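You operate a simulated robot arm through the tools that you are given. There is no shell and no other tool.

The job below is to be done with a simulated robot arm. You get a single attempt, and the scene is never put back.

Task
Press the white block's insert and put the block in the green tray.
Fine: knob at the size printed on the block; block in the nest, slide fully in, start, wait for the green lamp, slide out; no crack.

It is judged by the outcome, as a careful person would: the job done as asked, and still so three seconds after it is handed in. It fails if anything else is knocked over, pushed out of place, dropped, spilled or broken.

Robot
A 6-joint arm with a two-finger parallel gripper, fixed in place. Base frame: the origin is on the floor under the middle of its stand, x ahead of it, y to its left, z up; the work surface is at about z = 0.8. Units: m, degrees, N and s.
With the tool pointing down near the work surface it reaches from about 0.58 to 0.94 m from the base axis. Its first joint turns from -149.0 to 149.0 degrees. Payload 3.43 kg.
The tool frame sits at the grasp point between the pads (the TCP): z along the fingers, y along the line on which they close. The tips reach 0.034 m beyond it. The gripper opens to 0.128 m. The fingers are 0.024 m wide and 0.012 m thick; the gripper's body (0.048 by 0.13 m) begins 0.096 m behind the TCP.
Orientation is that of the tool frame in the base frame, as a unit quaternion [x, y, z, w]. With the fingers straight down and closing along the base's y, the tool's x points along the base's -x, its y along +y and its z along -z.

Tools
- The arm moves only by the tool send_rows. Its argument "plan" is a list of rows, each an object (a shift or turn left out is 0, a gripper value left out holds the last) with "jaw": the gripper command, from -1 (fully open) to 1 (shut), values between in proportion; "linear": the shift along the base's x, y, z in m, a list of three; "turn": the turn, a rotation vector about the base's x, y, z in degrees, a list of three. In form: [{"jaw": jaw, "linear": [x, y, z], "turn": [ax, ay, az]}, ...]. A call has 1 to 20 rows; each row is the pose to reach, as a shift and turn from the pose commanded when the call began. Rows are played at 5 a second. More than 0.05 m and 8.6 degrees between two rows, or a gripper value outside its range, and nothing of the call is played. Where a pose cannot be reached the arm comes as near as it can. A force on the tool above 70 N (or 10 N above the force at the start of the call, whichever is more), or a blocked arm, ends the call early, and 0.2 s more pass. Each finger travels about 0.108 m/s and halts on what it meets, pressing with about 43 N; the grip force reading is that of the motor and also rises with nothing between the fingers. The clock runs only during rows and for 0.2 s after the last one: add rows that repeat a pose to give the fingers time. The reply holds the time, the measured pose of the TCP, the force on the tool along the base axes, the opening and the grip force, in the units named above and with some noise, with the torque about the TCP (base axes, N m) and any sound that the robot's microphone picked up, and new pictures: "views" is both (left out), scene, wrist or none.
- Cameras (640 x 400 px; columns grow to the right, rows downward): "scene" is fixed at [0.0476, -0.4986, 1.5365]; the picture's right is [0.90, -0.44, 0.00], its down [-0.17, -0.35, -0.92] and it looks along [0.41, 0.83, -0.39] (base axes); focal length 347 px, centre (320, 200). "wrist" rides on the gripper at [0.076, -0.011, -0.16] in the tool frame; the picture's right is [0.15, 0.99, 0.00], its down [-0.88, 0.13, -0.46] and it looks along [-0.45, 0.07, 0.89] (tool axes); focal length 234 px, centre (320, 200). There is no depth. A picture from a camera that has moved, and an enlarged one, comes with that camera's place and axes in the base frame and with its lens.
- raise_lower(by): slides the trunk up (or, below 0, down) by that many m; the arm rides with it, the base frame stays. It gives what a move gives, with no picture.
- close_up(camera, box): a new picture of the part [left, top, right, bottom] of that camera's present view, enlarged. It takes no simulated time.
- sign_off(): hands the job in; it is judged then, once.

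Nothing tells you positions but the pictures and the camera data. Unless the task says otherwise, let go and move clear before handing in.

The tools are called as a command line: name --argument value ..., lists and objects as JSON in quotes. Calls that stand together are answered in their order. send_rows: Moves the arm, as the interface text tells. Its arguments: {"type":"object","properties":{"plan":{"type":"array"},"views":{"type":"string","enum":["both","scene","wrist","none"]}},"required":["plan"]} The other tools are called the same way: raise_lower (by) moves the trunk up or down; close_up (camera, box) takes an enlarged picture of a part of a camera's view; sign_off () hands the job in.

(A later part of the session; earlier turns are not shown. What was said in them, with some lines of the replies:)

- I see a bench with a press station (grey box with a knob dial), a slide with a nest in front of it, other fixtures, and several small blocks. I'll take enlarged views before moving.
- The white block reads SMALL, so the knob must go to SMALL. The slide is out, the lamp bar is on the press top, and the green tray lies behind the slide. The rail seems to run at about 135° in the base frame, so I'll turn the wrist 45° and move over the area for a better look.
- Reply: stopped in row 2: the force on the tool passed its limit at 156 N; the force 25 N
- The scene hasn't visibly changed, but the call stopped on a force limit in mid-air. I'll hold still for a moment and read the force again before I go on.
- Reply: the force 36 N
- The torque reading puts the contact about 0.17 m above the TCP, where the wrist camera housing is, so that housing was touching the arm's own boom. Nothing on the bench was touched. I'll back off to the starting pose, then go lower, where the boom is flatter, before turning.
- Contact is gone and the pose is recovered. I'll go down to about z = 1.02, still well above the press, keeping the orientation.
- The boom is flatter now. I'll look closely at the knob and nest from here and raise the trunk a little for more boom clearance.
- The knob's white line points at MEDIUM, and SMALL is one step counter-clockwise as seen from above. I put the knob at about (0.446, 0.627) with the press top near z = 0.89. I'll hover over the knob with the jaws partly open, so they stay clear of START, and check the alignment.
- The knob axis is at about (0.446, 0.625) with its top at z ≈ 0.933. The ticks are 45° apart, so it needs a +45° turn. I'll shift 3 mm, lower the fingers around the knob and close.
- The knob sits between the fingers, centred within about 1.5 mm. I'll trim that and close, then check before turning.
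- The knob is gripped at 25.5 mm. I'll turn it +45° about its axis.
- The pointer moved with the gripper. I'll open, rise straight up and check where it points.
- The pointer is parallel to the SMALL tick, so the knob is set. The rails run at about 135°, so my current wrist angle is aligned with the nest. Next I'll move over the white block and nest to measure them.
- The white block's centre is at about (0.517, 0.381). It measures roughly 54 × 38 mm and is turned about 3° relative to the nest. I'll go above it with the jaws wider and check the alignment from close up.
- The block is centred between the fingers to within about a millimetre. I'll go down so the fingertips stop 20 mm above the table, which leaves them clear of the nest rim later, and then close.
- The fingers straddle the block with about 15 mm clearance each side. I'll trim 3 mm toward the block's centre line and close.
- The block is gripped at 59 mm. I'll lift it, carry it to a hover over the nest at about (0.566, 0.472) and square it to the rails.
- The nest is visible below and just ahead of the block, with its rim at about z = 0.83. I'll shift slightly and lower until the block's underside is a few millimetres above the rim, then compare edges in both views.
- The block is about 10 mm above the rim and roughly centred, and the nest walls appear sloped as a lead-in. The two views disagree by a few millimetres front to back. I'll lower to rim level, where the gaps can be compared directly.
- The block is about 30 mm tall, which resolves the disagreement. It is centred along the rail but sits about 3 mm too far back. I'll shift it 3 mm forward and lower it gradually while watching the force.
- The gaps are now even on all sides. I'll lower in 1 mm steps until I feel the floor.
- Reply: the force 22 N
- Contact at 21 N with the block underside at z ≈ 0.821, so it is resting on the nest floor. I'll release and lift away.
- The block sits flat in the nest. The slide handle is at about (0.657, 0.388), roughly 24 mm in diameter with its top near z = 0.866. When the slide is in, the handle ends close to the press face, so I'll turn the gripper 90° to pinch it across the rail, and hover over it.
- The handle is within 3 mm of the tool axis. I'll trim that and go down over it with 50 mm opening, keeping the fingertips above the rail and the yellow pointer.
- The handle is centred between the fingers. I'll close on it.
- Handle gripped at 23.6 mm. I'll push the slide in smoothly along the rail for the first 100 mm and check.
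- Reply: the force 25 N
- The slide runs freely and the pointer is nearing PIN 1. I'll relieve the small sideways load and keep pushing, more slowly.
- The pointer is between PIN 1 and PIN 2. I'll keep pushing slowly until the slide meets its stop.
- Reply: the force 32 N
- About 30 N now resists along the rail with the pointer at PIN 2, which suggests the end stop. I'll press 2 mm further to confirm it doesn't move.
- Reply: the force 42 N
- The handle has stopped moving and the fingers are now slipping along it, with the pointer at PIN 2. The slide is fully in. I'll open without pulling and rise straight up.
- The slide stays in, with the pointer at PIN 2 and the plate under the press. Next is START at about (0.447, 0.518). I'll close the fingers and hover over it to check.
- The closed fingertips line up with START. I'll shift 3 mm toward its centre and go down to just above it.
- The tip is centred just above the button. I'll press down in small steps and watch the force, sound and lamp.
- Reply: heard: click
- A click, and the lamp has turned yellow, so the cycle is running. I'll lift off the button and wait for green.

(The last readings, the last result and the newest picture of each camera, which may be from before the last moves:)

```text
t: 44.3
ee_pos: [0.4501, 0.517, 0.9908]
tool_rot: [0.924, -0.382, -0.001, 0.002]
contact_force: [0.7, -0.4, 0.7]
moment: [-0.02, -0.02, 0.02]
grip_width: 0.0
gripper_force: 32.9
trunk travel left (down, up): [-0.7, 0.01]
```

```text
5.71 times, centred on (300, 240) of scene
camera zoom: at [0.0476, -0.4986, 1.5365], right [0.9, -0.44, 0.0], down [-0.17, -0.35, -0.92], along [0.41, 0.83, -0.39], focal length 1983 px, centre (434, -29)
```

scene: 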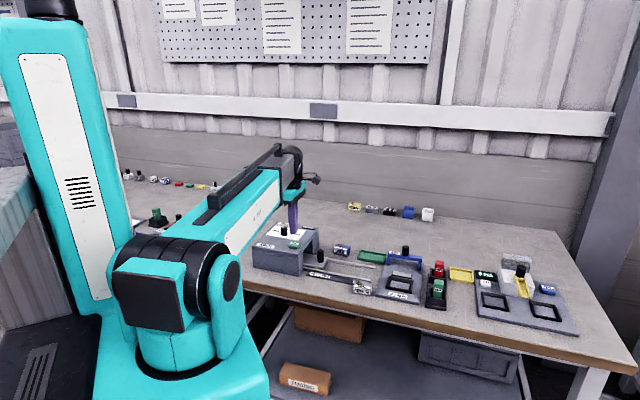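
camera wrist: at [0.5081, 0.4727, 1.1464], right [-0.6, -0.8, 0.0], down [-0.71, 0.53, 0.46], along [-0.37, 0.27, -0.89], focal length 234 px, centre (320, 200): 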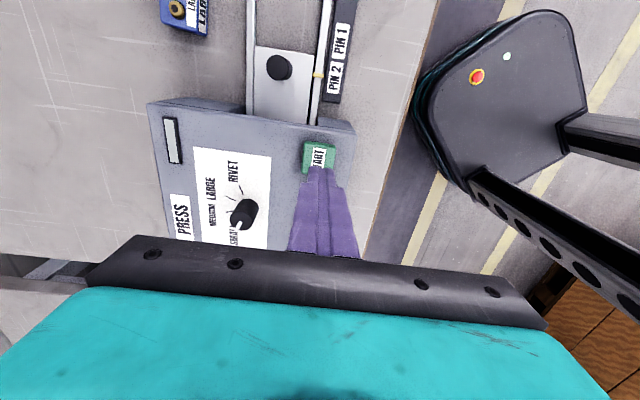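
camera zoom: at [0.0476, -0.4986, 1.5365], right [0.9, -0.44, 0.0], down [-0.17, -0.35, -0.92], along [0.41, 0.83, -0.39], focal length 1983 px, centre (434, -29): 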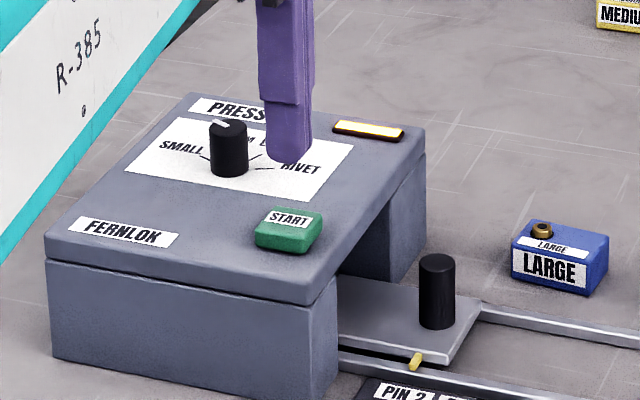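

Still yellow. I'll hold here and wait.

send_rows --plan '[{"jaw": 1.0}, {"jaw": 1.0}, {"jaw": 1.0}, {"jaw": 1.0}, {"jaw": 1.0}, {"jaw": 1.0}, {"jaw": 1.0}, {"jaw": 1.0}, {"jaw": 1.0}, {"jaw": 1.0}]' --views "none"

close_up --camera "scene" --box '[250, 205, 350, 275]'

```text
t: 46.5
ee_pos: [0.4503, 0.5172, 0.9901]
tool_rot: [0.924, -0.383, -0.001, 0.002]
contact_force: [0.3, 0.7, 0.3]
moment: [-0.01, 0.02, 0.01]
grip_width: 0.0
gripper_force: 33.8
trunk travel left (down, up): [-0.7, 0.01]
```

```text
5.71 times, centred on (300, 240) of scene
camera zoom: at [0.0476, -0.4986, 1.5365], right [0.9, -0.44, 0.0], down [-0.17, -0.35, -0.92], along [0.41, 0.83, -0.39], focal length 1983 px, centre (434, -29)
```

zoom: 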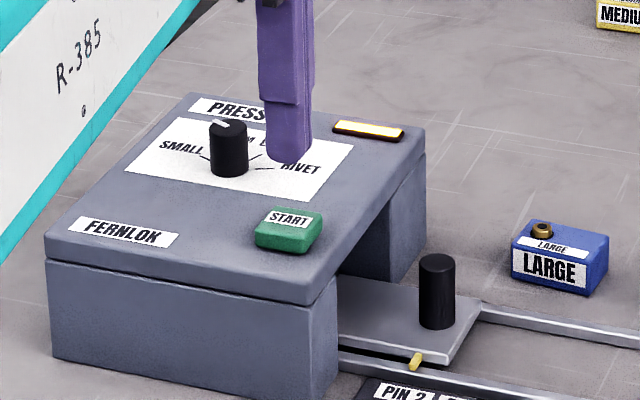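

Still yellow. While waiting I'll return to a hover above the handle with the jaws reopened to 50 mm.

send_rows --plan '[{"jaw": 1.0, "linear": [0.02, -0.003, 0.005]}, {"jaw": 1.0, "linear": [0.05, -0.008, 0.005]}, {"jaw": 0.6, "linear": [0.08, -0.013, 0.0]}, {"jaw": 0.22, "linear": [0.0947, -0.0162, -0.01]}, {"jaw": 0.22, "linear": [0.0947, -0.0162, -0.02]}, {"jaw": 0.22, "linear": [0.0947, -0.0162, -0.02]}, {"jaw": 0.22, "linear": [0.0947, -0.0162, -0.02]}, {"jaw": 0.22, "linear": [0.0947, -0.0162, -0.02]}]' --views "both"

close_up --camera "scene" --box '[250, 205, 350, 275]'

close_up --camera "wrist" --box '[200, 80, 440, 230]'

```text
t: 48.3
ee_pos: [0.5429, 0.4999, 0.9696]
tool_rot: [0.924, -0.383, -0.001, 0.001]
contact_force: [0.2, -0.5, -0.5]
moment: [-0.01, 0.0, -0.02]
grip_width: 0.0502
gripper_force: 0.0
trunk travel left (down, up): [-0.7, 0.01]
camera wrist: at [0.6049, 0.4544, 1.1296], right [-0.6, -0.8, 0.0], down [-0.71, 0.53, 0.46], along [-0.37, 0.27, -0.89], focal length 234 px, centre (320, 200)
```

scene: 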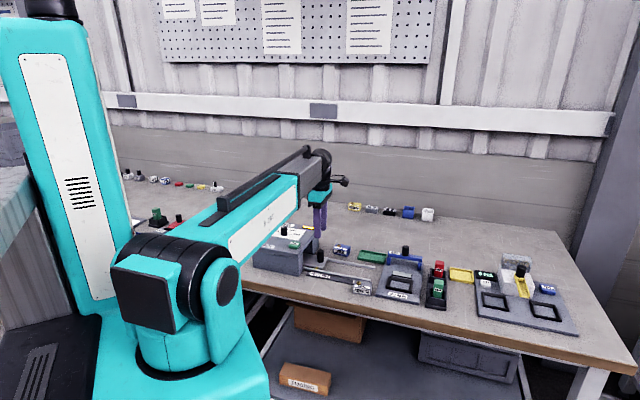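
wrist: 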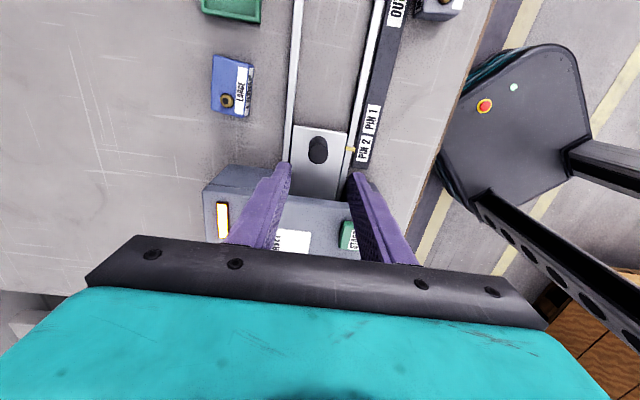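

```text
5.71 times, centred on (300, 240) of scene
camera zoom: at [0.0476, -0.4986, 1.5365], right [0.9, -0.44, 0.0], down [-0.17, -0.35, -0.92], along [0.41, 0.83, -0.39], focal length 1983 px, centre (434, -29)
```

zoom: 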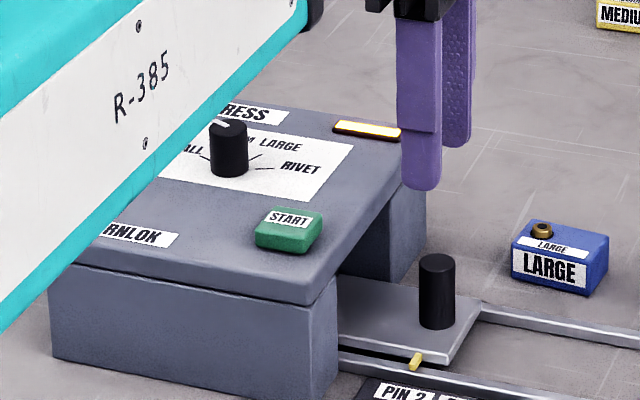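

```text
2.67 times, centred on (320, 155) of wrist
camera zoom: at [0.6049, 0.4544, 1.1296], right [-0.6, -0.8, 0.0], down [-0.71, 0.53, 0.46], along [-0.37, 0.27, -0.89], focal length 624 px, centre (320, 320)
```

zoom: 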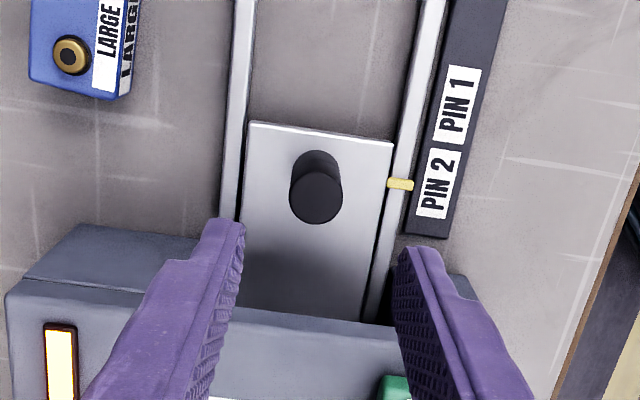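

The jaws line up with the handle and the lamp is still yellow. I'll keep waiting.

send_rows --plan '[{"jaw": 0.22}, {"jaw": 0.22}, {"jaw": 0.22}, {"jaw": 0.22}, {"jaw": 0.22}, {"jaw": 0.22}, {"jaw": 0.22}, {"jaw": 0.22}, {"jaw": 0.22}, {"jaw": 0.22}, {"jaw": 0.22}, {"jaw": 0.22}, {"jaw": 0.22}, {"jaw": 0.22}, {"jaw": 0.22}]' --views "none"

close_up --camera "scene" --box '[250, 205, 350, 275]'

```text
t: 51.5
ee_pos: [0.5435, 0.5009, 0.9692]
tool_rot: [0.924, -0.383, -0.001, 0.002]
contact_force: [-0.5, 0.2, 0.1]
moment: [0.02, -0.02, 0.01]
grip_width: 0.0497
gripper_force: 0.1
trunk travel left (down, up): [-0.7, 0.01]
```

```text
5.71 times, centred on (300, 240) of scene
camera zoom: at [0.0476, -0.4986, 1.5365], right [0.9, -0.44, 0.0], down [-0.17, -0.35, -0.92], along [0.41, 0.83, -0.39], focal length 1983 px, centre (434, -29)
```

zoom: 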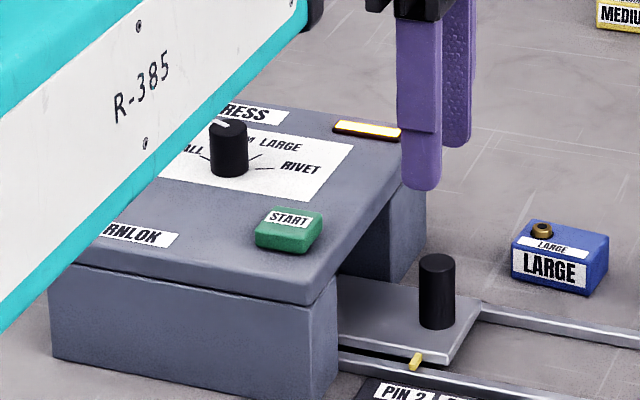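

Still yellow after about 8 s. I'll keep waiting, using the wrist camera to see the lamp as well.

send_rows --plan '[{"jaw": 0.22}, {"jaw": 0.22}, {"jaw": 0.22}, {"jaw": 0.22}, {"jaw": 0.22}, {"jaw": 0.22}, {"jaw": 0.22}, {"jaw": 0.22}, {"jaw": 0.22}, {"jaw": 0.22}, {"jaw": 0.22}, {"jaw": 0.22}, {"jaw": 0.22}, {"jaw": 0.22}, {"jaw": 0.22}, {"jaw": 0.22}, {"jaw": 0.22}, {"jaw": 0.22}, {"jaw": 0.22}, {"jaw": 0.22}]' --views "wrist"

close_up --camera "scene" --box '[250, 205, 350, 275]'

```text
t: 55.7
ee_pos: [0.543, 0.501, 0.9709]
tool_rot: [0.924, -0.383, 0.0, 0.001]
contact_force: [-1.1, 0.5, 0.2]
moment: [0.0, -0.02, -0.01]
grip_width: 0.0501
gripper_force: 0.0
trunk travel left (down, up): [-0.7, 0.01]
camera wrist: at [0.6049, 0.4543, 1.1296], right [-0.6, -0.8, 0.0], down [-0.71, 0.53, 0.46], along [-0.37, 0.27, -0.89], focal length 234 px, centre (320, 200)
```

wrist: 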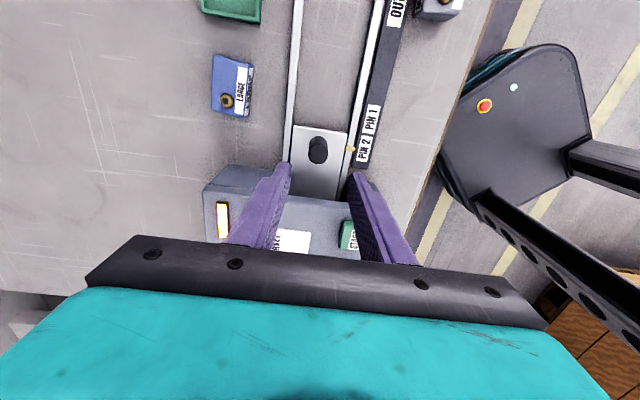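

```text
5.71 times, centred on (300, 240) of scene
camera zoom: at [0.0476, -0.4986, 1.5365], right [0.9, -0.44, 0.0], down [-0.17, -0.35, -0.92], along [0.41, 0.83, -0.39], focal length 1983 px, centre (434, -29)
```

zoom: 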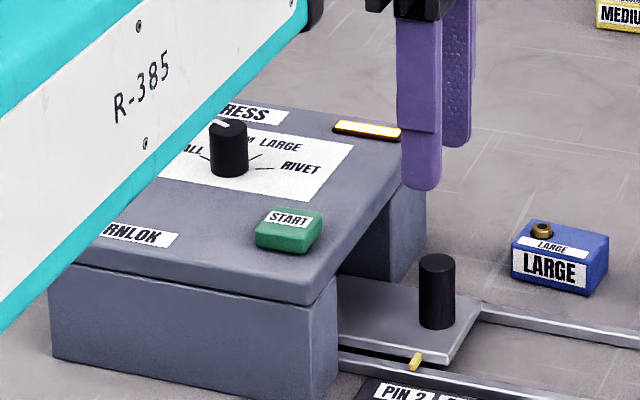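

send_rows --plan '[{"jaw": 0.22}, {"jaw": 0.22}, {"jaw": 0.22}, {"jaw": 0.22}, {"jaw": 0.22}, {"jaw": 0.22}, {"jaw": 0.22}, {"jaw": 0.22}, {"jaw": 0.22}, {"jaw": 0.22}, {"jaw": 0.22}, {"jaw": 0.22}, {"jaw": 0.22}, {"jaw": 0.22}, {"jaw": 0.22}, {"jaw": 0.22}, {"jaw": 0.22}, {"jaw": 0.22}, {"jaw": 0.22}, {"jaw": 0.22}]' --views "none"

close_up --camera "scene" --box '[250, 205, 350, 275]'

```text
t: 59.9
ee_pos: [0.5441, 0.5005, 0.971]
tool_rot: [0.924, -0.382, -0.002, 0.002]
contact_force: [0.5, 0.8, 0.1]
moment: [-0.04, 0.0, -0.03]
grip_width: 0.0499
gripper_force: 0.0
trunk travel left (down, up): [-0.7, 0.01]
```

```text
5.71 times, centred on (300, 240) of scene
camera zoom: at [0.0476, -0.4986, 1.5365], right [0.9, -0.44, 0.0], down [-0.17, -0.35, -0.92], along [0.41, 0.83, -0.39], focal length 1983 px, centre (434, -29)
```

zoom: 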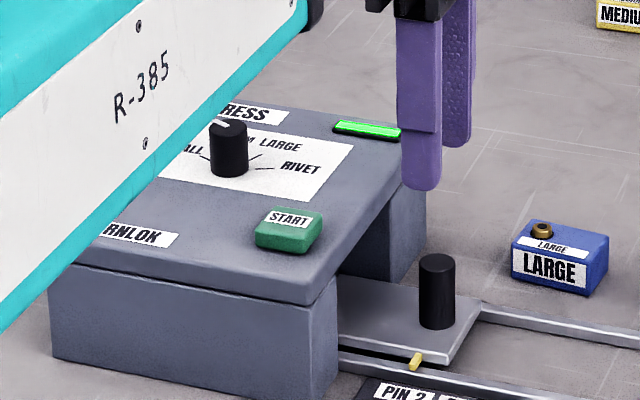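

The lamp is green. I'll go down over the handle and grip it.

send_rows --plan '[{"jaw": 0.22, "linear": [0, 0, -0.03]}, {"linear": [0, 0, -0.065]}, {"linear": [0, 0, -0.09]}, {"linear": [0, 0, -0.102]}, {"jaw": 0.22, "linear": [0, 0, -0.102]}, {"jaw": 0.6, "linear": [0, 0, -0.102]}, {"jaw": 1.0, "linear": [0, 0, -0.102]}, {"jaw": 1.0, "linear": [0, 0, -0.102]}, {"jaw": 1.0, "linear": [0, 0, -0.102]}]' --views "wrist"

```text
t: 61.9
ee_pos: [0.5455, 0.5006, 0.8679]
tool_rot: [0.924, -0.383, -0.001, 0.0]
contact_force: [9.7, 8.8, 1.8]
moment: [0.8, -0.8, -0.04]
grip_width: 0.0232
gripper_force: 45.0
trunk travel left (down, up): [-0.7, 0.01]
camera wrist: at [0.6062, 0.4544, 1.0273], right [-0.6, -0.8, 0.0], down [-0.71, 0.53, 0.46], along [-0.37, 0.27, -0.89], focal length 234 px, centre (320, 200)
```

wrist: 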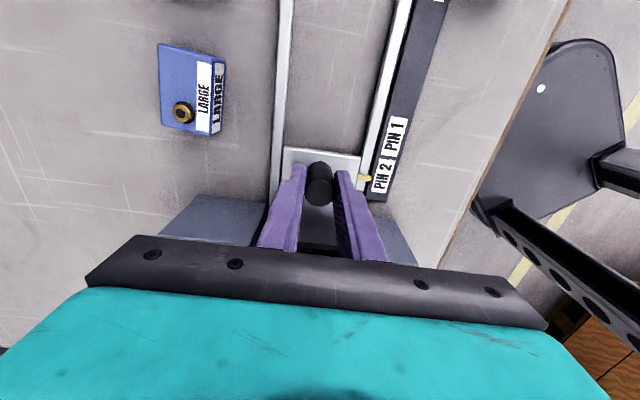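

Handle gripped at 23 mm. I'll draw the slide out smoothly for most of its travel.

send_rows --plan '[{"jaw": 1.0, "linear": [0.0032, -0.0025, 0]}, {"linear": [0.0075, -0.0067, 0]}, {"linear": [0.0146, -0.0137, 0]}, {"linear": [0.0217, -0.0207, 0]}, {"linear": [0.0288, -0.0278, 0]}, {"linear": [0.0359, -0.0348, 0]}, {"linear": [0.043, -0.0418, 0]}, {"linear": [0.0501, -0.0488, 0]}, {"linear": [0.0573, -0.0559, 0]}, {"linear": [0.0644, -0.0629, 0]}, {"linear": [0.0715, -0.0699, 0]}, {"linear": [0.0786, -0.0769, 0]}, {"linear": [0.0857, -0.084, 0]}, {"linear": [0.0928, -0.091, 0]}, {"linear": [0.0999, -0.098, 0]}, {"linear": [0.1056, -0.1036, 0]}, {"linear": [0.1091, -0.1071, 0]}, {"linear": [0.1091, -0.1071, 0]}]' --views "both"

close_up --camera "scene" --box '[290, 220, 390, 300]'

close_up --camera "wrist" --box '[260, 100, 420, 260]'

```text
t: 65.7
ee_pos: [0.6523, 0.3941, 0.8691]
tool_rot: [0.924, -0.383, -0.001, 0.001]
contact_force: [-4.2, -3.8, -5.7]
moment: [0.61, -0.38, 0.01]
grip_width: 0.0231
gripper_force: 45.0
trunk travel left (down, up): [-0.7, 0.01]
camera wrist: at [0.7146, 0.3469, 1.0273], right [-0.6, -0.8, 0.0], down [-0.71, 0.53, 0.46], along [-0.37, 0.27, -0.89], focal length 234 px, centre (320, 200)
```

scene: 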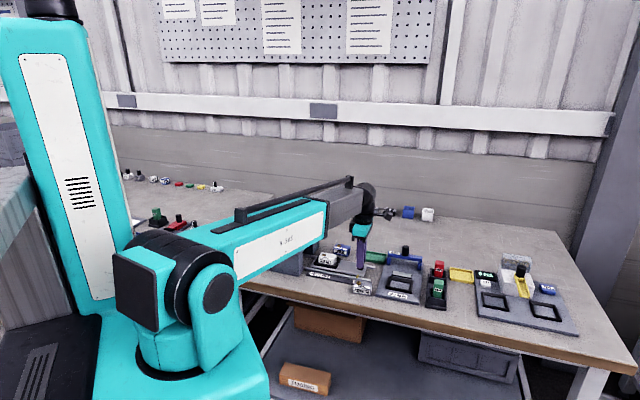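
wrist: 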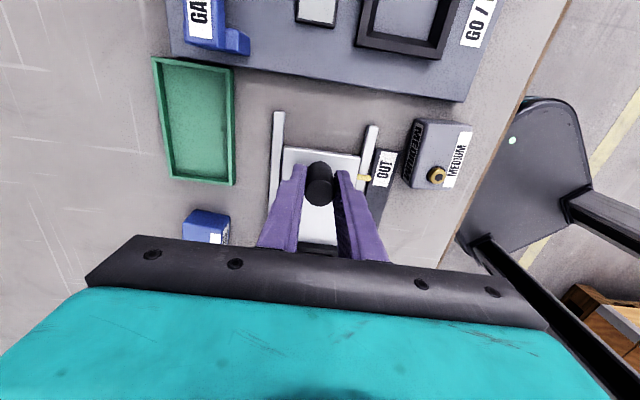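

```text
5.00 times, centred on (340, 260) of scene
camera zoom: at [0.0476, -0.4986, 1.5365], right [0.9, -0.44, 0.0], down [-0.17, -0.35, -0.92], along [0.41, 0.83, -0.39], focal length 1735 px, centre (220, -100)
```

zoom: 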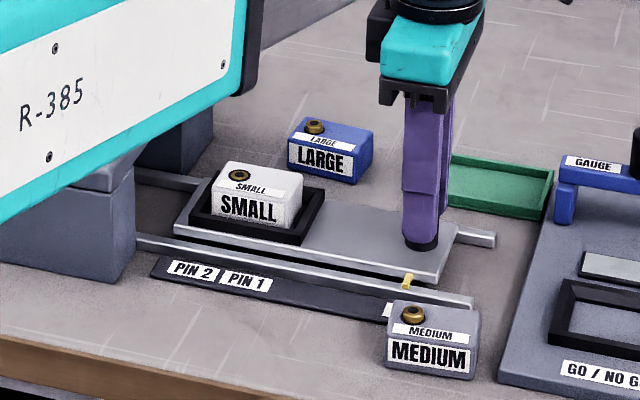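

```text
2.50 times, centred on (340, 180) of wrist
camera zoom: at [0.7146, 0.3469, 1.0273], right [-0.6, -0.8, 0.0], down [-0.71, 0.53, 0.46], along [-0.37, 0.27, -0.89], focal length 585 px, centre (270, 250)
```

zoom: 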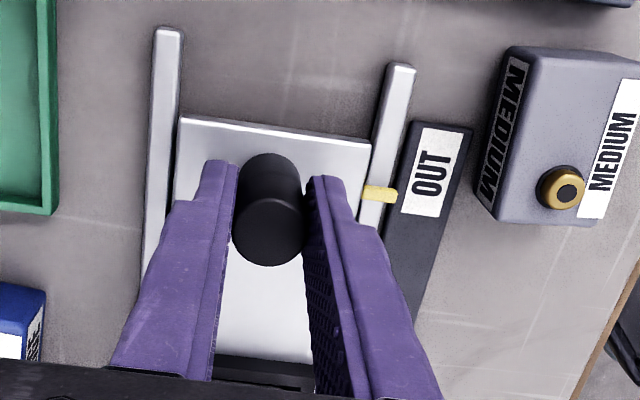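

The insert is now pressed flush and the block looks intact. I'll pull the last few millimetres to the OUT stop.

send_rows --plan '[{"jaw": 1.0, "linear": [0.0018, -0.0022, 0]}, {"linear": [0.0036, -0.0042, 0]}, {"linear": [0.0054, -0.006, 0]}, {"linear": [0.0068, -0.0074, 0]}, {"linear": [0.0068, -0.0074, 0]}]' --views "none"

close_up --camera "wrist" --box '[260, 100, 420, 260]'

```text
t: 66.9
ee_pos: [0.6582, 0.3872, 0.8681]
tool_rot: [0.924, -0.383, -0.001, 0.0]
contact_force: [-10.1, 8.9, -4.4]
moment: [0.44, -0.74, -0.03]
grip_width: 0.0231
gripper_force: 45.0
trunk travel left (down, up): [-0.7, 0.01]
```

```text
2.50 times, centred on (340, 180) of wrist
camera zoom: at [0.72, 0.3412, 1.0273], right [-0.6, -0.8, 0.0], down [-0.71, 0.53, 0.46], along [-0.37, 0.27, -0.89], focal length 585 px, centre (270, 250)
```

zoom: 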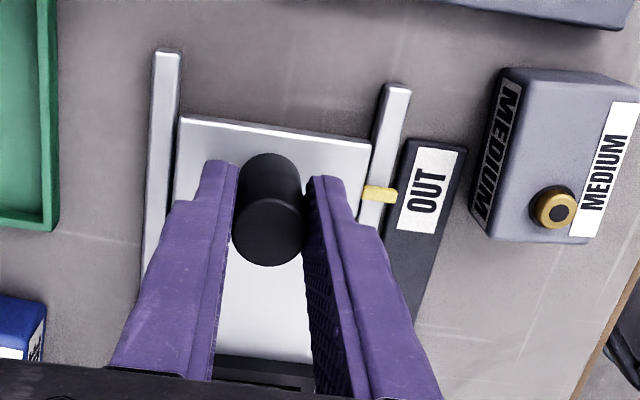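

13 N resists at the original position, so the slide is fully out. I'll release the handle, rise, and turn back to the block-gripping orientation over the nest.

send_rows --plan '[{"jaw": 0.6}, {"jaw": 0.22}, {"jaw": 0.22}, {"jaw": 0.22, "linear": [0, 0, 0.03]}, {"jaw": 0.22, "linear": [0, 0, 0.07]}, {"jaw": 0.22, "linear": [0, 0, 0.105]}, {"jaw": 0.22, "linear": [0, 0, 0.105]}]' --views "none"

send_rows --plan '[{"jaw": 0.22, "linear": [-0.007, 0.007, 0.0], "turn": [0, 0, -7.5]}, {"linear": [-0.015, 0.014, 0.0], "turn": [0, 0, -15]}, {"linear": [-0.023, 0.021, 0.0], "turn": [0, 0, -22.5]}, {"linear": [-0.03, 0.028, 0.0], "turn": [0, 0, -30]}, {"linear": [-0.038, 0.035, 0.0], "turn": [0, 0, -37.5]}, {"linear": [-0.046, 0.043, 0.0], "turn": [0, 0, -45]}, {"linear": [-0.053, 0.05, 0.0], "turn": [0, 0, -52.5]}, {"linear": [-0.061, 0.057, 0.0], "turn": [0, 0, -60]}, {"linear": [-0.068, 0.064, 0.0], "turn": [0, 0, -67.5]}, {"linear": [-0.076, 0.071, 0.0], "turn": [0, 0, -75]}, {"linear": [-0.084, 0.078, 0.0], "turn": [0, 0, -82.5]}, {"jaw": -0.2, "linear": [-0.0925, 0.086, 0.0], "turn": [0, 0, -90]}, {"jaw": -0.4, "linear": [-0.0925, 0.086, 0.0], "turn": [0, 0, -90]}, {"jaw": -0.4, "linear": [-0.0925, 0.086, 0.0], "turn": [0, 0, -90]}]' --views "both"

close_up --camera "wrist" --box '[220, 80, 420, 205]'

close_up --camera "scene" --box '[310, 230, 390, 290]'

```text
t: 68.5
ee_pos: [0.6624, 0.3856, 0.9752]
tool_rot: [0.924, -0.382, 0.0, 0.002]
contact_force: [-0.3, 0.1, -0.4]
moment: [-0.03, 0.01, 0.02]
grip_width: 0.0499
gripper_force: 0.0
trunk travel left (down, up): [-0.7, 0.01]
```

```text
t: 71.5
ee_pos: [0.5685, 0.4727, 0.974]
tool_rot: [-0.381, 0.925, 0.002, -0.001]
contact_force: [0.3, 0.9, 0.1]
moment: [-0.01, -0.01, 0.0]
grip_width: 0.0895
gripper_force: 0.0
trunk travel left (down, up): [-0.7, 0.01]
camera wrist: at [0.5225, 0.4107, 1.1334], right [-0.8, 0.6, 0.0], down [0.53, 0.71, 0.46], along [0.27, 0.37, -0.89], focal length 234 px, centre (320, 200)
```

scene: 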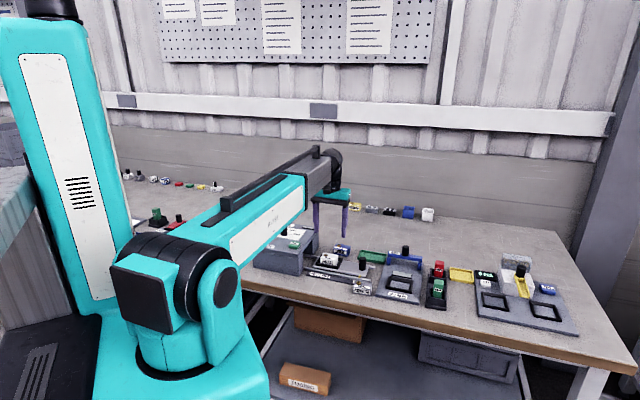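
wrist: 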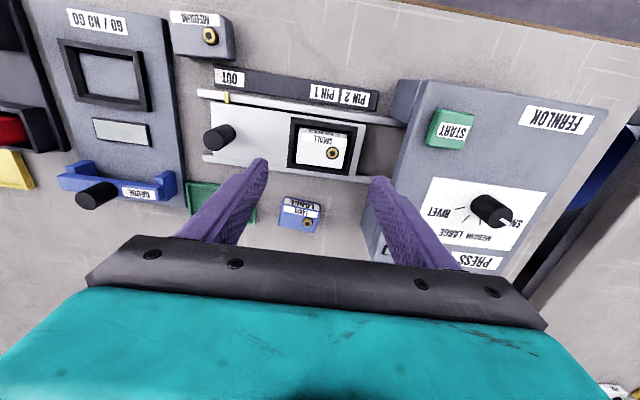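

```text
3.20 times, centred on (320, 142) of wrist
camera zoom: at [0.5225, 0.4107, 1.1334], right [-0.8, 0.6, 0.0], down [0.53, 0.71, 0.46], along [0.27, 0.37, -0.89], focal length 749 px, centre (320, 384)
```

zoom: 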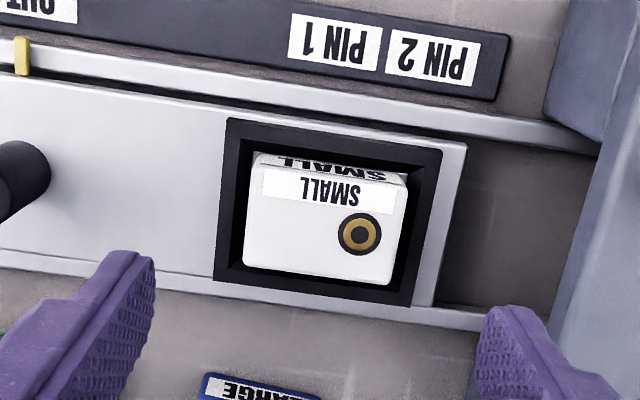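

```text
6.67 times, centred on (350, 260) of scene
camera zoom: at [0.0476, -0.4986, 1.5365], right [0.9, -0.44, 0.0], down [-0.17, -0.35, -0.92], along [0.41, 0.83, -0.39], focal length 2313 px, centre (120, -200)
```

zoom: 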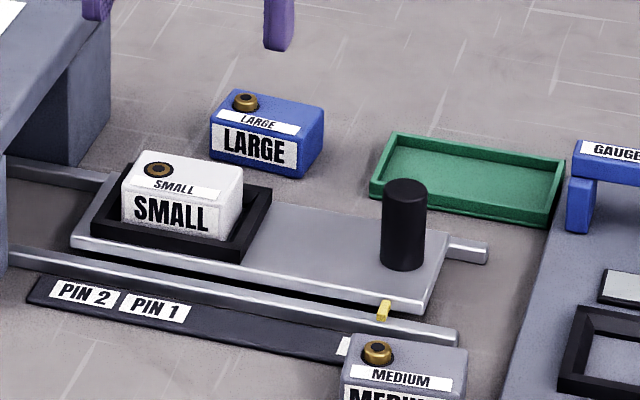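

The insert is flush and I see no crack. The block's centre is within 2 mm of the tool axis. I'll trim that, go down and regrip above the nest rim.

send_rows --plan '[{"jaw": -0.4, "linear": [-0.0014, 0.0014, -0.03]}, {"linear": [-0.0014, 0.0014, -0.065]}, {"linear": [-0.0014, 0.0014, -0.09]}, {"linear": [-0.0014, 0.0014, -0.1025]}, {"linear": [-0.0014, 0.0014, -0.1025]}]' --views "none"

close_up --camera "wrist" --box '[220, 100, 420, 225]'

close_up --camera "scene" --box '[310, 235, 370, 280]'

```text
t: 72.7
ee_pos: [0.5676, 0.4732, 0.8731]
tool_rot: [-0.383, 0.924, 0.002, 0.0]
contact_force: [0.6, -0.2, -0.1]
moment: [0.0, -0.02, 0.0]
grip_width: 0.0897
gripper_force: 0.0
trunk travel left (down, up): [-0.7, 0.01]
```

```text
3.20 times, centred on (320, 162) of wrist
camera zoom: at [0.5207, 0.4103, 1.0318], right [-0.8, 0.6, 0.0], down [0.53, 0.71, 0.46], along [0.27, 0.37, -0.89], focal length 749 px, centre (320, 320)
```

zoom: 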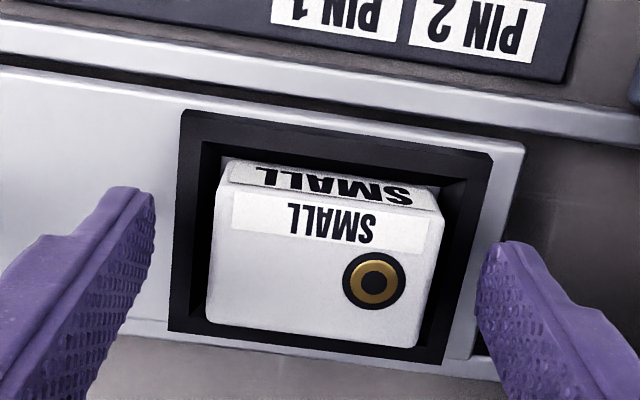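

```text
8.89 times, centred on (340, 258) of scene
camera zoom: at [0.0476, -0.4986, 1.5365], right [0.9, -0.44, 0.0], down [-0.17, -0.35, -0.92], along [0.41, 0.83, -0.39], focal length 3084 px, centre (142, -311)
```

zoom: 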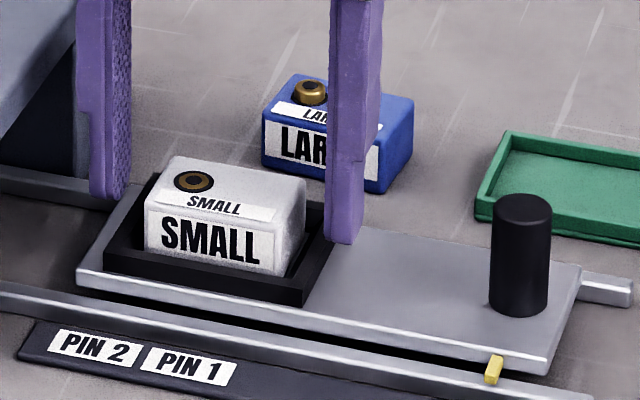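

The block is intact and centred between the fingers. I'll close on it and lift straight up.

send_rows --plan '[{"jaw": -0.4, "linear": [0, 0.0014, -0.002]}, {"jaw": 0.0, "linear": [0, 0.0014, -0.002]}, {"jaw": 0.6, "linear": [0, 0.0014, -0.002]}, {"jaw": 1.0, "linear": [0, 0.0014, -0.002]}, {"jaw": 1.0, "linear": [0, 0.0014, -0.002]}, {"jaw": 1.0, "linear": [0, 0.0014, -0.002]}]' --views "none"

send_rows --plan '[{"jaw": 1.0, "linear": [0, 0, 0.008]}, {"linear": [0, 0, 0.03]}, {"linear": [0, 0, 0.065]}, {"linear": [0, 0, 0.09]}, {"linear": [0, 0, 0.09]}]' --views "both"

close_up --camera "wrist" --box '[160, 80, 440, 255]'

close_up --camera "scene" --box '[310, 220, 410, 290]'

```text
t: 74.1
ee_pos: [0.5664, 0.4748, 0.8702]
tool_rot: [-0.383, 0.924, 0.001, -0.001]
contact_force: [0.5, 0.3, 0.6]
moment: [0.02, -0.01, -0.03]
grip_width: 0.0591
gripper_force: 42.7
trunk travel left (down, up): [-0.7, 0.01]
```

```text
t: 75.3
ee_pos: [0.5662, 0.4755, 0.9602]
tool_rot: [-0.383, 0.924, 0.002, -0.001]
contact_force: [0.7, -0.1, -1.1]
moment: [0.01, 0.01, -0.01]
grip_width: 0.0589
gripper_force: 43.1
trunk travel left (down, up): [-0.7, 0.01]
camera wrist: at [0.519, 0.4124, 1.1195], right [-0.8, 0.6, 0.0], down [0.53, 0.71, 0.46], along [0.27, 0.37, -0.89], focal length 234 px, centre (320, 200)
```

scene: 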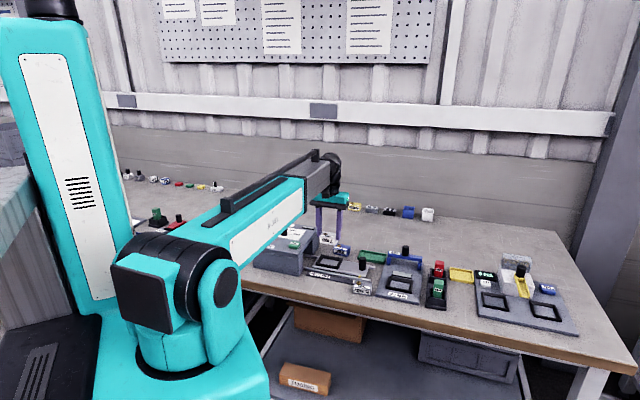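
wrist: 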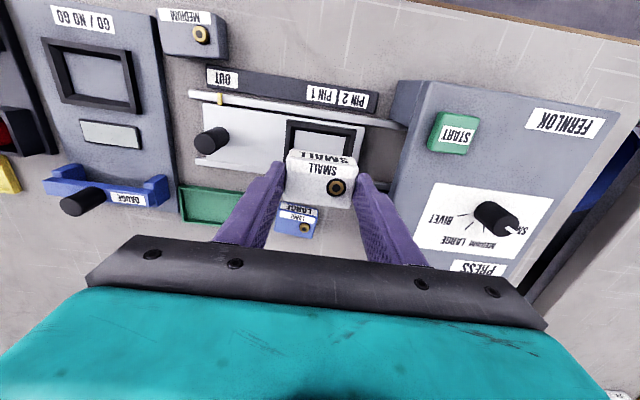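

```text
2.29 times, centred on (300, 168) of wrist
camera zoom: at [0.519, 0.4124, 1.1195], right [-0.8, 0.6, 0.0], down [0.53, 0.71, 0.46], along [0.27, 0.37, -0.89], focal length 535 px, centre (366, 274)
```

zoom: 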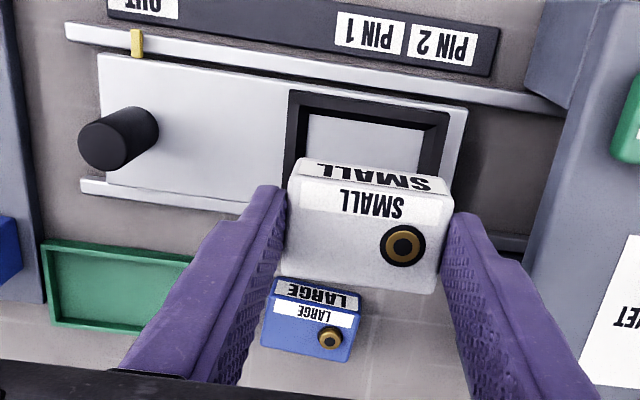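

```text
5.71 times, centred on (360, 255) of scene
camera zoom: at [0.0476, -0.4986, 1.5365], right [0.9, -0.44, 0.0], down [-0.17, -0.35, -0.92], along [0.41, 0.83, -0.39], focal length 1983 px, centre (91, -114)
```

zoom: 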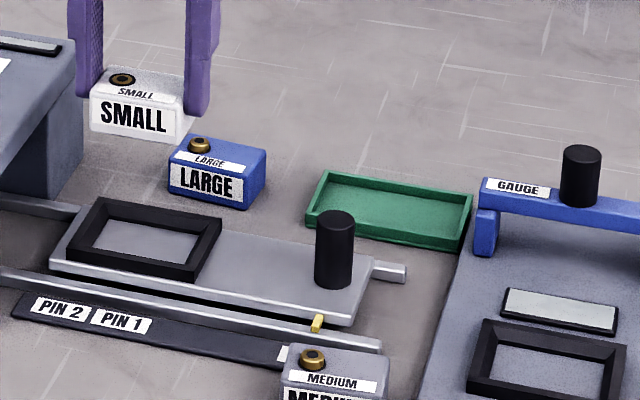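

The pressed block is held, with the nest and slide left undisturbed. The green tray's centre is at about (0.745, 0.459), roughly 100 × 62 mm and parallel to the rail. I'll carry the block over it at safe height.

send_rows --plan '[{"jaw": 1.0, "linear": [0.02, -0.0018, 0]}, {"linear": [0.05, -0.0044, 0]}, {"linear": [0.085, -0.0075, 0]}, {"linear": [0.12, -0.0106, 0]}, {"linear": [0.15, -0.0133, 0]}, {"linear": [0.17, -0.015, 0]}, {"linear": [0.1798, -0.0159, -0.01]}, {"linear": [0.1798, -0.0159, -0.02]}, {"linear": [0.1798, -0.0159, -0.02]}]' --views "both"

close_up --camera "wrist" --box '[220, 90, 420, 215]'

close_up --camera "scene" --box '[330, 210, 430, 280]'

```text
t: 77.3
ee_pos: [0.7453, 0.4614, 0.9392]
tool_rot: [-0.382, 0.924, 0.001, -0.001]
contact_force: [-0.8, -0.2, -0.7]
moment: [0.01, 0.0, 0.0]
grip_width: 0.0589
gripper_force: 43.0
trunk travel left (down, up): [-0.7, 0.01]
camera wrist: at [0.6997, 0.3975, 1.0987], right [-0.8, 0.6, 0.0], down [0.53, 0.71, 0.46], along [0.27, 0.37, -0.89], focal length 234 px, centre (320, 200)
```

scene: 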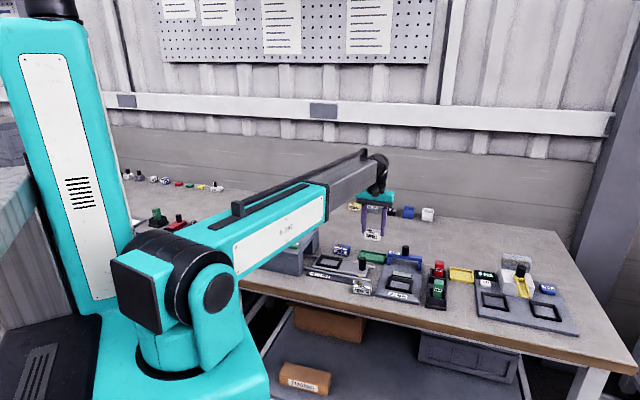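
wrist: 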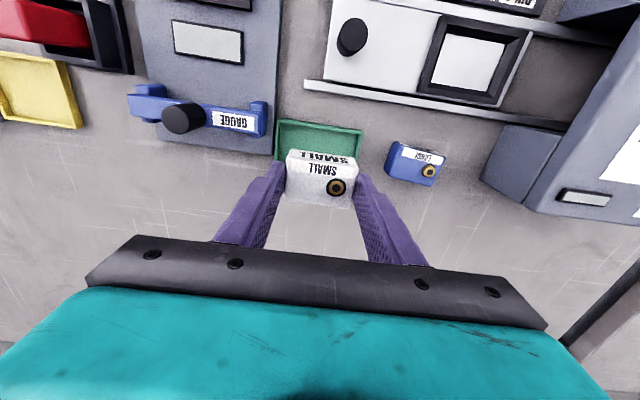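

```text
3.20 times, centred on (320, 152) of wrist
camera zoom: at [0.6997, 0.3975, 1.0987], right [-0.8, 0.6, 0.0], down [0.53, 0.71, 0.46], along [0.27, 0.37, -0.89], focal length 749 px, centre (320, 352)
```

zoom: 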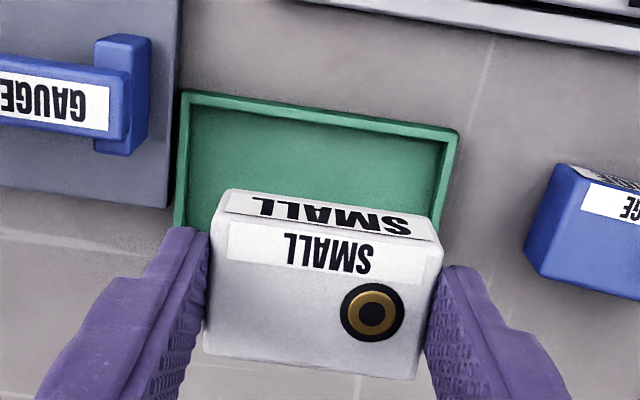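

```text
5.71 times, centred on (380, 245) of scene
camera zoom: at [0.0476, -0.4986, 1.5365], right [0.9, -0.44, 0.0], down [-0.17, -0.35, -0.92], along [0.41, 0.83, -0.39], focal length 1983 px, centre (-23, -57)
```

zoom: 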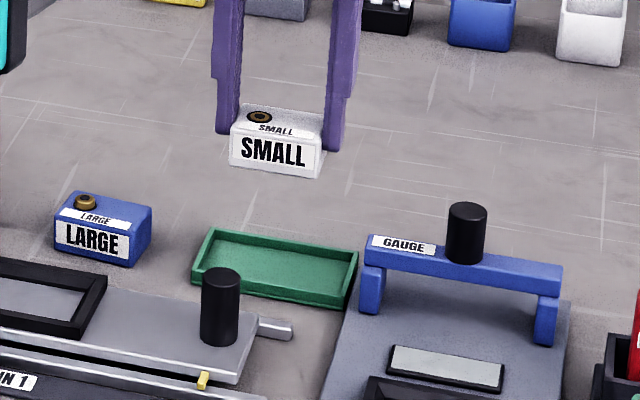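

The block is above the tray and parallel to it, off-centre by only a few millimetres. I'll trim and lower to just above the tray rim, then compare.

send_rows --plan '[{"jaw": 1.0, "linear": [0.002, -0.0007, -0.02]}, {"linear": [0.002, -0.0007, -0.04]}, {"linear": [0.002, -0.0007, -0.06]}, {"linear": [0.002, -0.0007, -0.068]}, {"linear": [0.002, -0.0007, -0.068]}]' --views "none"

close_up --camera "wrist" --box '[220, 90, 420, 215]'

close_up --camera "scene" --box '[330, 220, 430, 290]'

```text
t: 78.5
ee_pos: [0.7489, 0.4596, 0.8709]
tool_rot: [-0.383, 0.924, 0.001, -0.001]
contact_force: [-0.6, 0.2, -1.1]
moment: [0.05, -0.02, 0.0]
grip_width: 0.059
gripper_force: 42.7
trunk travel left (down, up): [-0.7, 0.01]
```

```text
3.20 times, centred on (320, 152) of wrist
camera zoom: at [0.7028, 0.3963, 1.0313], right [-0.8, 0.6, 0.0], down [0.53, 0.71, 0.46], along [0.27, 0.37, -0.89], focal length 749 px, centre (320, 352)
```

zoom: 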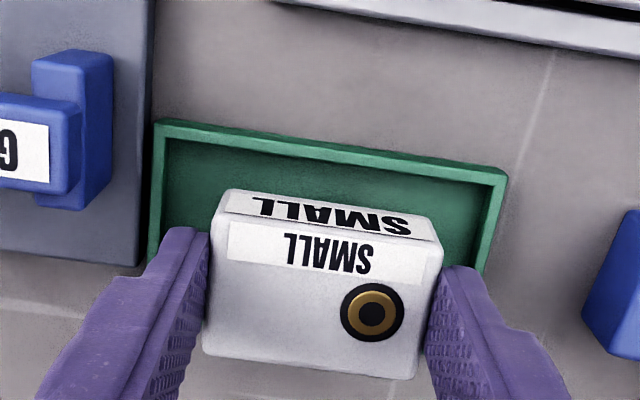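

```text
5.71 times, centred on (380, 255) of scene
camera zoom: at [0.0476, -0.4986, 1.5365], right [0.9, -0.44, 0.0], down [-0.17, -0.35, -0.92], along [0.41, 0.83, -0.39], focal length 1983 px, centre (-23, -114)
```

zoom: 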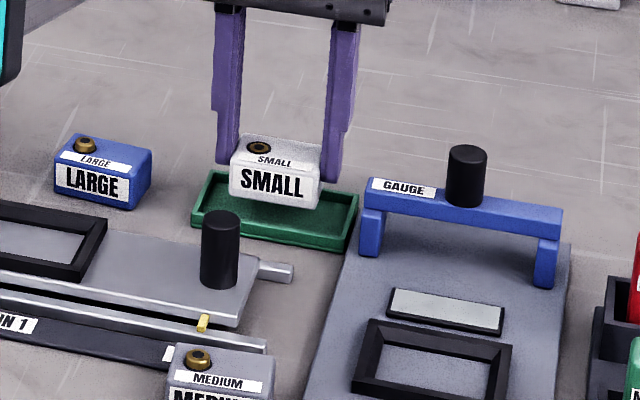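

The block is centred over the tray with about 7 mm margin front and back and about 17 mm at the ends. I'll lower it in small steps to the tray floor.

send_rows --plan '[{"jaw": 1.0, "linear": [0, 0, -0.004]}, {"linear": [0, 0, -0.008]}, {"linear": [0, 0, -0.012]}, {"linear": [0, 0, -0.014]}, {"linear": [0, 0, -0.014]}]' --views "none"

send_rows --plan '[{"jaw": 1.0, "linear": [0, 0, -0.001]}, {"linear": [0, 0, -0.002]}, {"linear": [0, 0, -0.002]}]' --views "none"

```text
t: 79.7
ee_pos: [0.7498, 0.4581, 0.8585]
tool_rot: [-0.382, 0.924, 0.002, -0.001]
contact_force: [-0.5, -0.3, -0.7]
moment: [-0.04, 0.0, 0.0]
grip_width: 0.0591
gripper_force: 42.8
trunk travel left (down, up): [-0.7, 0.01]
```

```text
t: 80.5
ee_pos: [0.749, 0.4582, 0.8555]
tool_rot: [-0.382, 0.924, 0.002, -0.001]
contact_force: [-0.3, 0.1, 0.7]
moment: [-0.01, 0.02, -0.02]
grip_width: 0.0593
gripper_force: 43.1
trunk travel left (down, up): [-0.7, 0.01]
```

send_rows --plan '[{"jaw": 1.0, "linear": [0, 0, -0.001]}, {"linear": [0, 0, -0.002]}, {"linear": [0, 0, -0.002]}]' --views "none"

close_up --camera "scene" --box '[350, 235, 410, 280]'

```text
t: 81.3
ee_pos: [0.7476, 0.4587, 0.8539]
tool_rot: [-0.382, 0.924, 0.0, 0.0]
contact_force: [-0.6, 0.5, 2.5]
moment: [-0.03, -0.06, 0.01]
grip_width: 0.059
gripper_force: 43.2
trunk travel left (down, up): [-0.7, 0.01]
```

```text
8.89 times, centred on (380, 258) of scene
camera zoom: at [0.0476, -0.4986, 1.5365], right [0.9, -0.44, 0.0], down [-0.17, -0.35, -0.92], along [0.41, 0.83, -0.39], focal length 3084 px, centre (-213, -311)
```

zoom: 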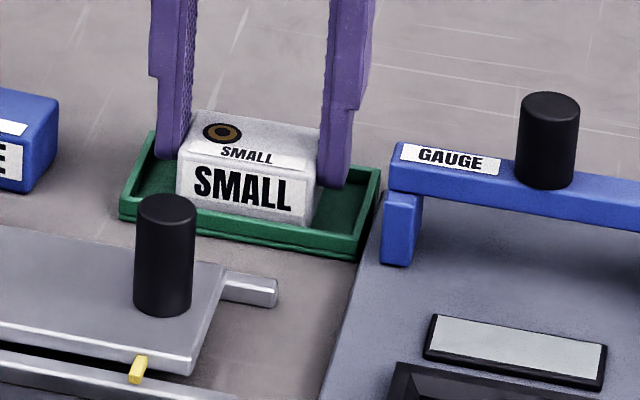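

The block has just touched the tray floor. I'll lower 1 mm more, open the fingers only slightly, and lift straight up.

send_rows --plan '[{"jaw": 1.0, "linear": [0, 0, -0.001]}, {"jaw": 1.0, "linear": [0, 0, -0.001]}, {"jaw": 0.0, "linear": [0, 0, -0.001]}, {"jaw": -0.12, "linear": [0, 0, -0.001]}, {"jaw": -0.12, "linear": [0, 0, -0.001]}, {"jaw": -0.12, "linear": [0, 0, 0.015]}, {"jaw": -0.12, "linear": [0, 0, 0.05]}, {"jaw": -0.12, "linear": [0, 0, 0.09]}, {"jaw": -0.12, "linear": [0, 0, 0.11]}, {"jaw": -0.12, "linear": [0, 0, 0.11]}]' --views "both"

close_up --camera "scene" --box '[350, 235, 410, 280]'

close_up --camera "wrist" --box '[220, 90, 420, 215]'

close_up --camera "scene" --box '[250, 200, 400, 300]'

```text
t: 83.5
ee_pos: [0.7463, 0.4584, 0.9635]
tool_rot: [-0.383, 0.924, 0.002, -0.001]
contact_force: [-0.3, 0.4, -0.1]
moment: [0.01, 0.0, 0.01]
grip_width: 0.0717
gripper_force: 0.0
trunk travel left (down, up): [-0.7, 0.01]
camera wrist: at [0.7013, 0.3957, 1.1224], right [-0.8, 0.6, 0.0], down [0.53, 0.71, 0.46], along [0.27, 0.37, -0.89], focal length 234 px, centre (320, 200)
```

scene: 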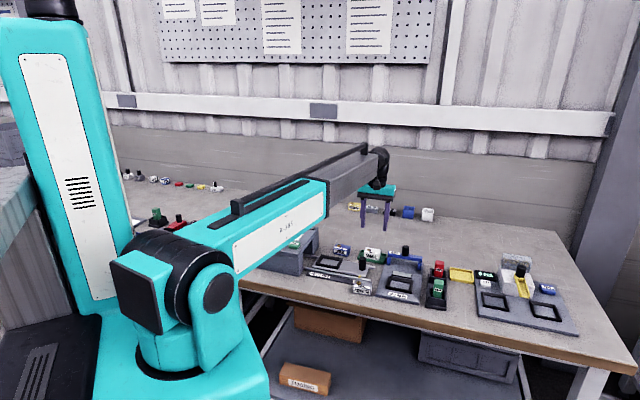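
wrist: 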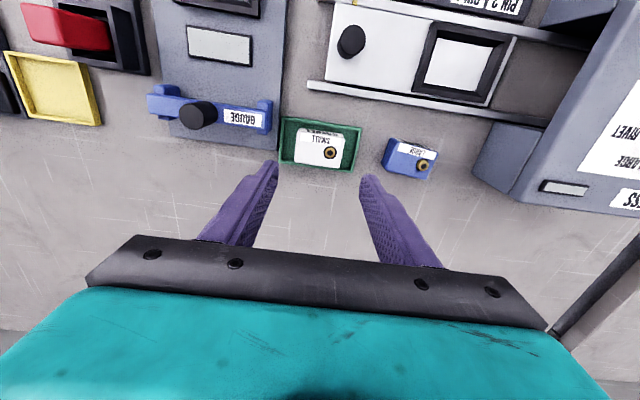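

```text
8.89 times, centred on (380, 258) of scene
camera zoom: at [0.0476, -0.4986, 1.5365], right [0.9, -0.44, 0.0], down [-0.17, -0.35, -0.92], along [0.41, 0.83, -0.39], focal length 3084 px, centre (-213, -311)
```

zoom: 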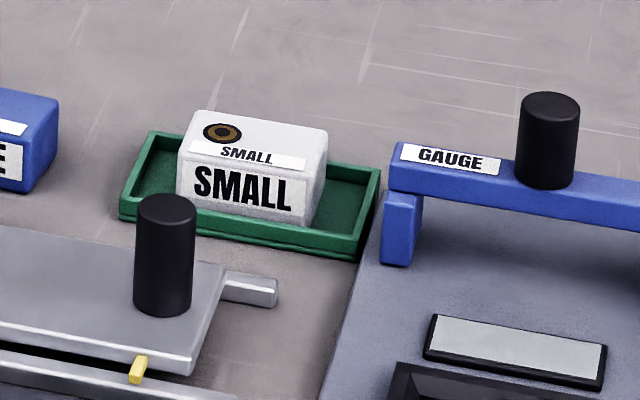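

```text
3.20 times, centred on (320, 152) of wrist
camera zoom: at [0.7013, 0.3957, 1.1224], right [-0.8, 0.6, 0.0], down [0.53, 0.71, 0.46], along [0.27, 0.37, -0.89], focal length 749 px, centre (320, 352)
```

zoom: 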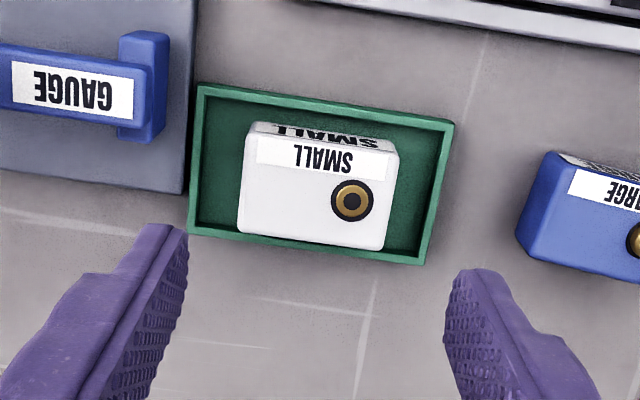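

```text
4.00 times, centred on (325, 250) of scene
camera zoom: at [0.0476, -0.4986, 1.5365], right [0.9, -0.44, 0.0], down [-0.17, -0.35, -0.92], along [0.41, 0.83, -0.39], focal length 1388 px, centre (300, 0)
```

zoom: 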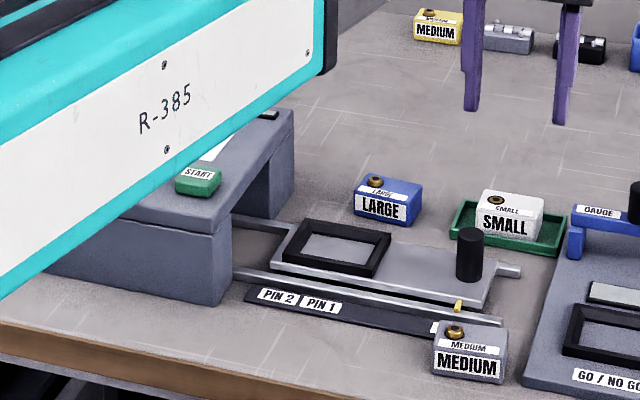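

The white block sits flat inside the green tray with its insert flush and no crack. The slide is out, the other items are where they were, and the gripper is open and clear above. I'm handing in.

sign_off

```text
The job is handed in.
```

The white block's insert is pressed flush, and the block is resting flat in the green tray. I couldn't see any crack in it.

- **Knob:** it was on MEDIUM. The block is marked SMALL, so I turned the knob to SMALL and left it there.
- **Pressing:** I put the block in the nest and pushed the slide in to its stop at PIN 2. After I pressed START, the lamp showed yellow for about 15 s and then green. I pulled the slide back out to OUT only after that.
- **Contact at the start:** on my first move, the wrist camera housing bumped the arm's own boom in mid-air and stopped the move at 156 N. I backed off straight away; nothing on the bench was touched.

At hand-in, nothing else on the bench looked moved or knocked over. The gripper was open and clear above the tray.
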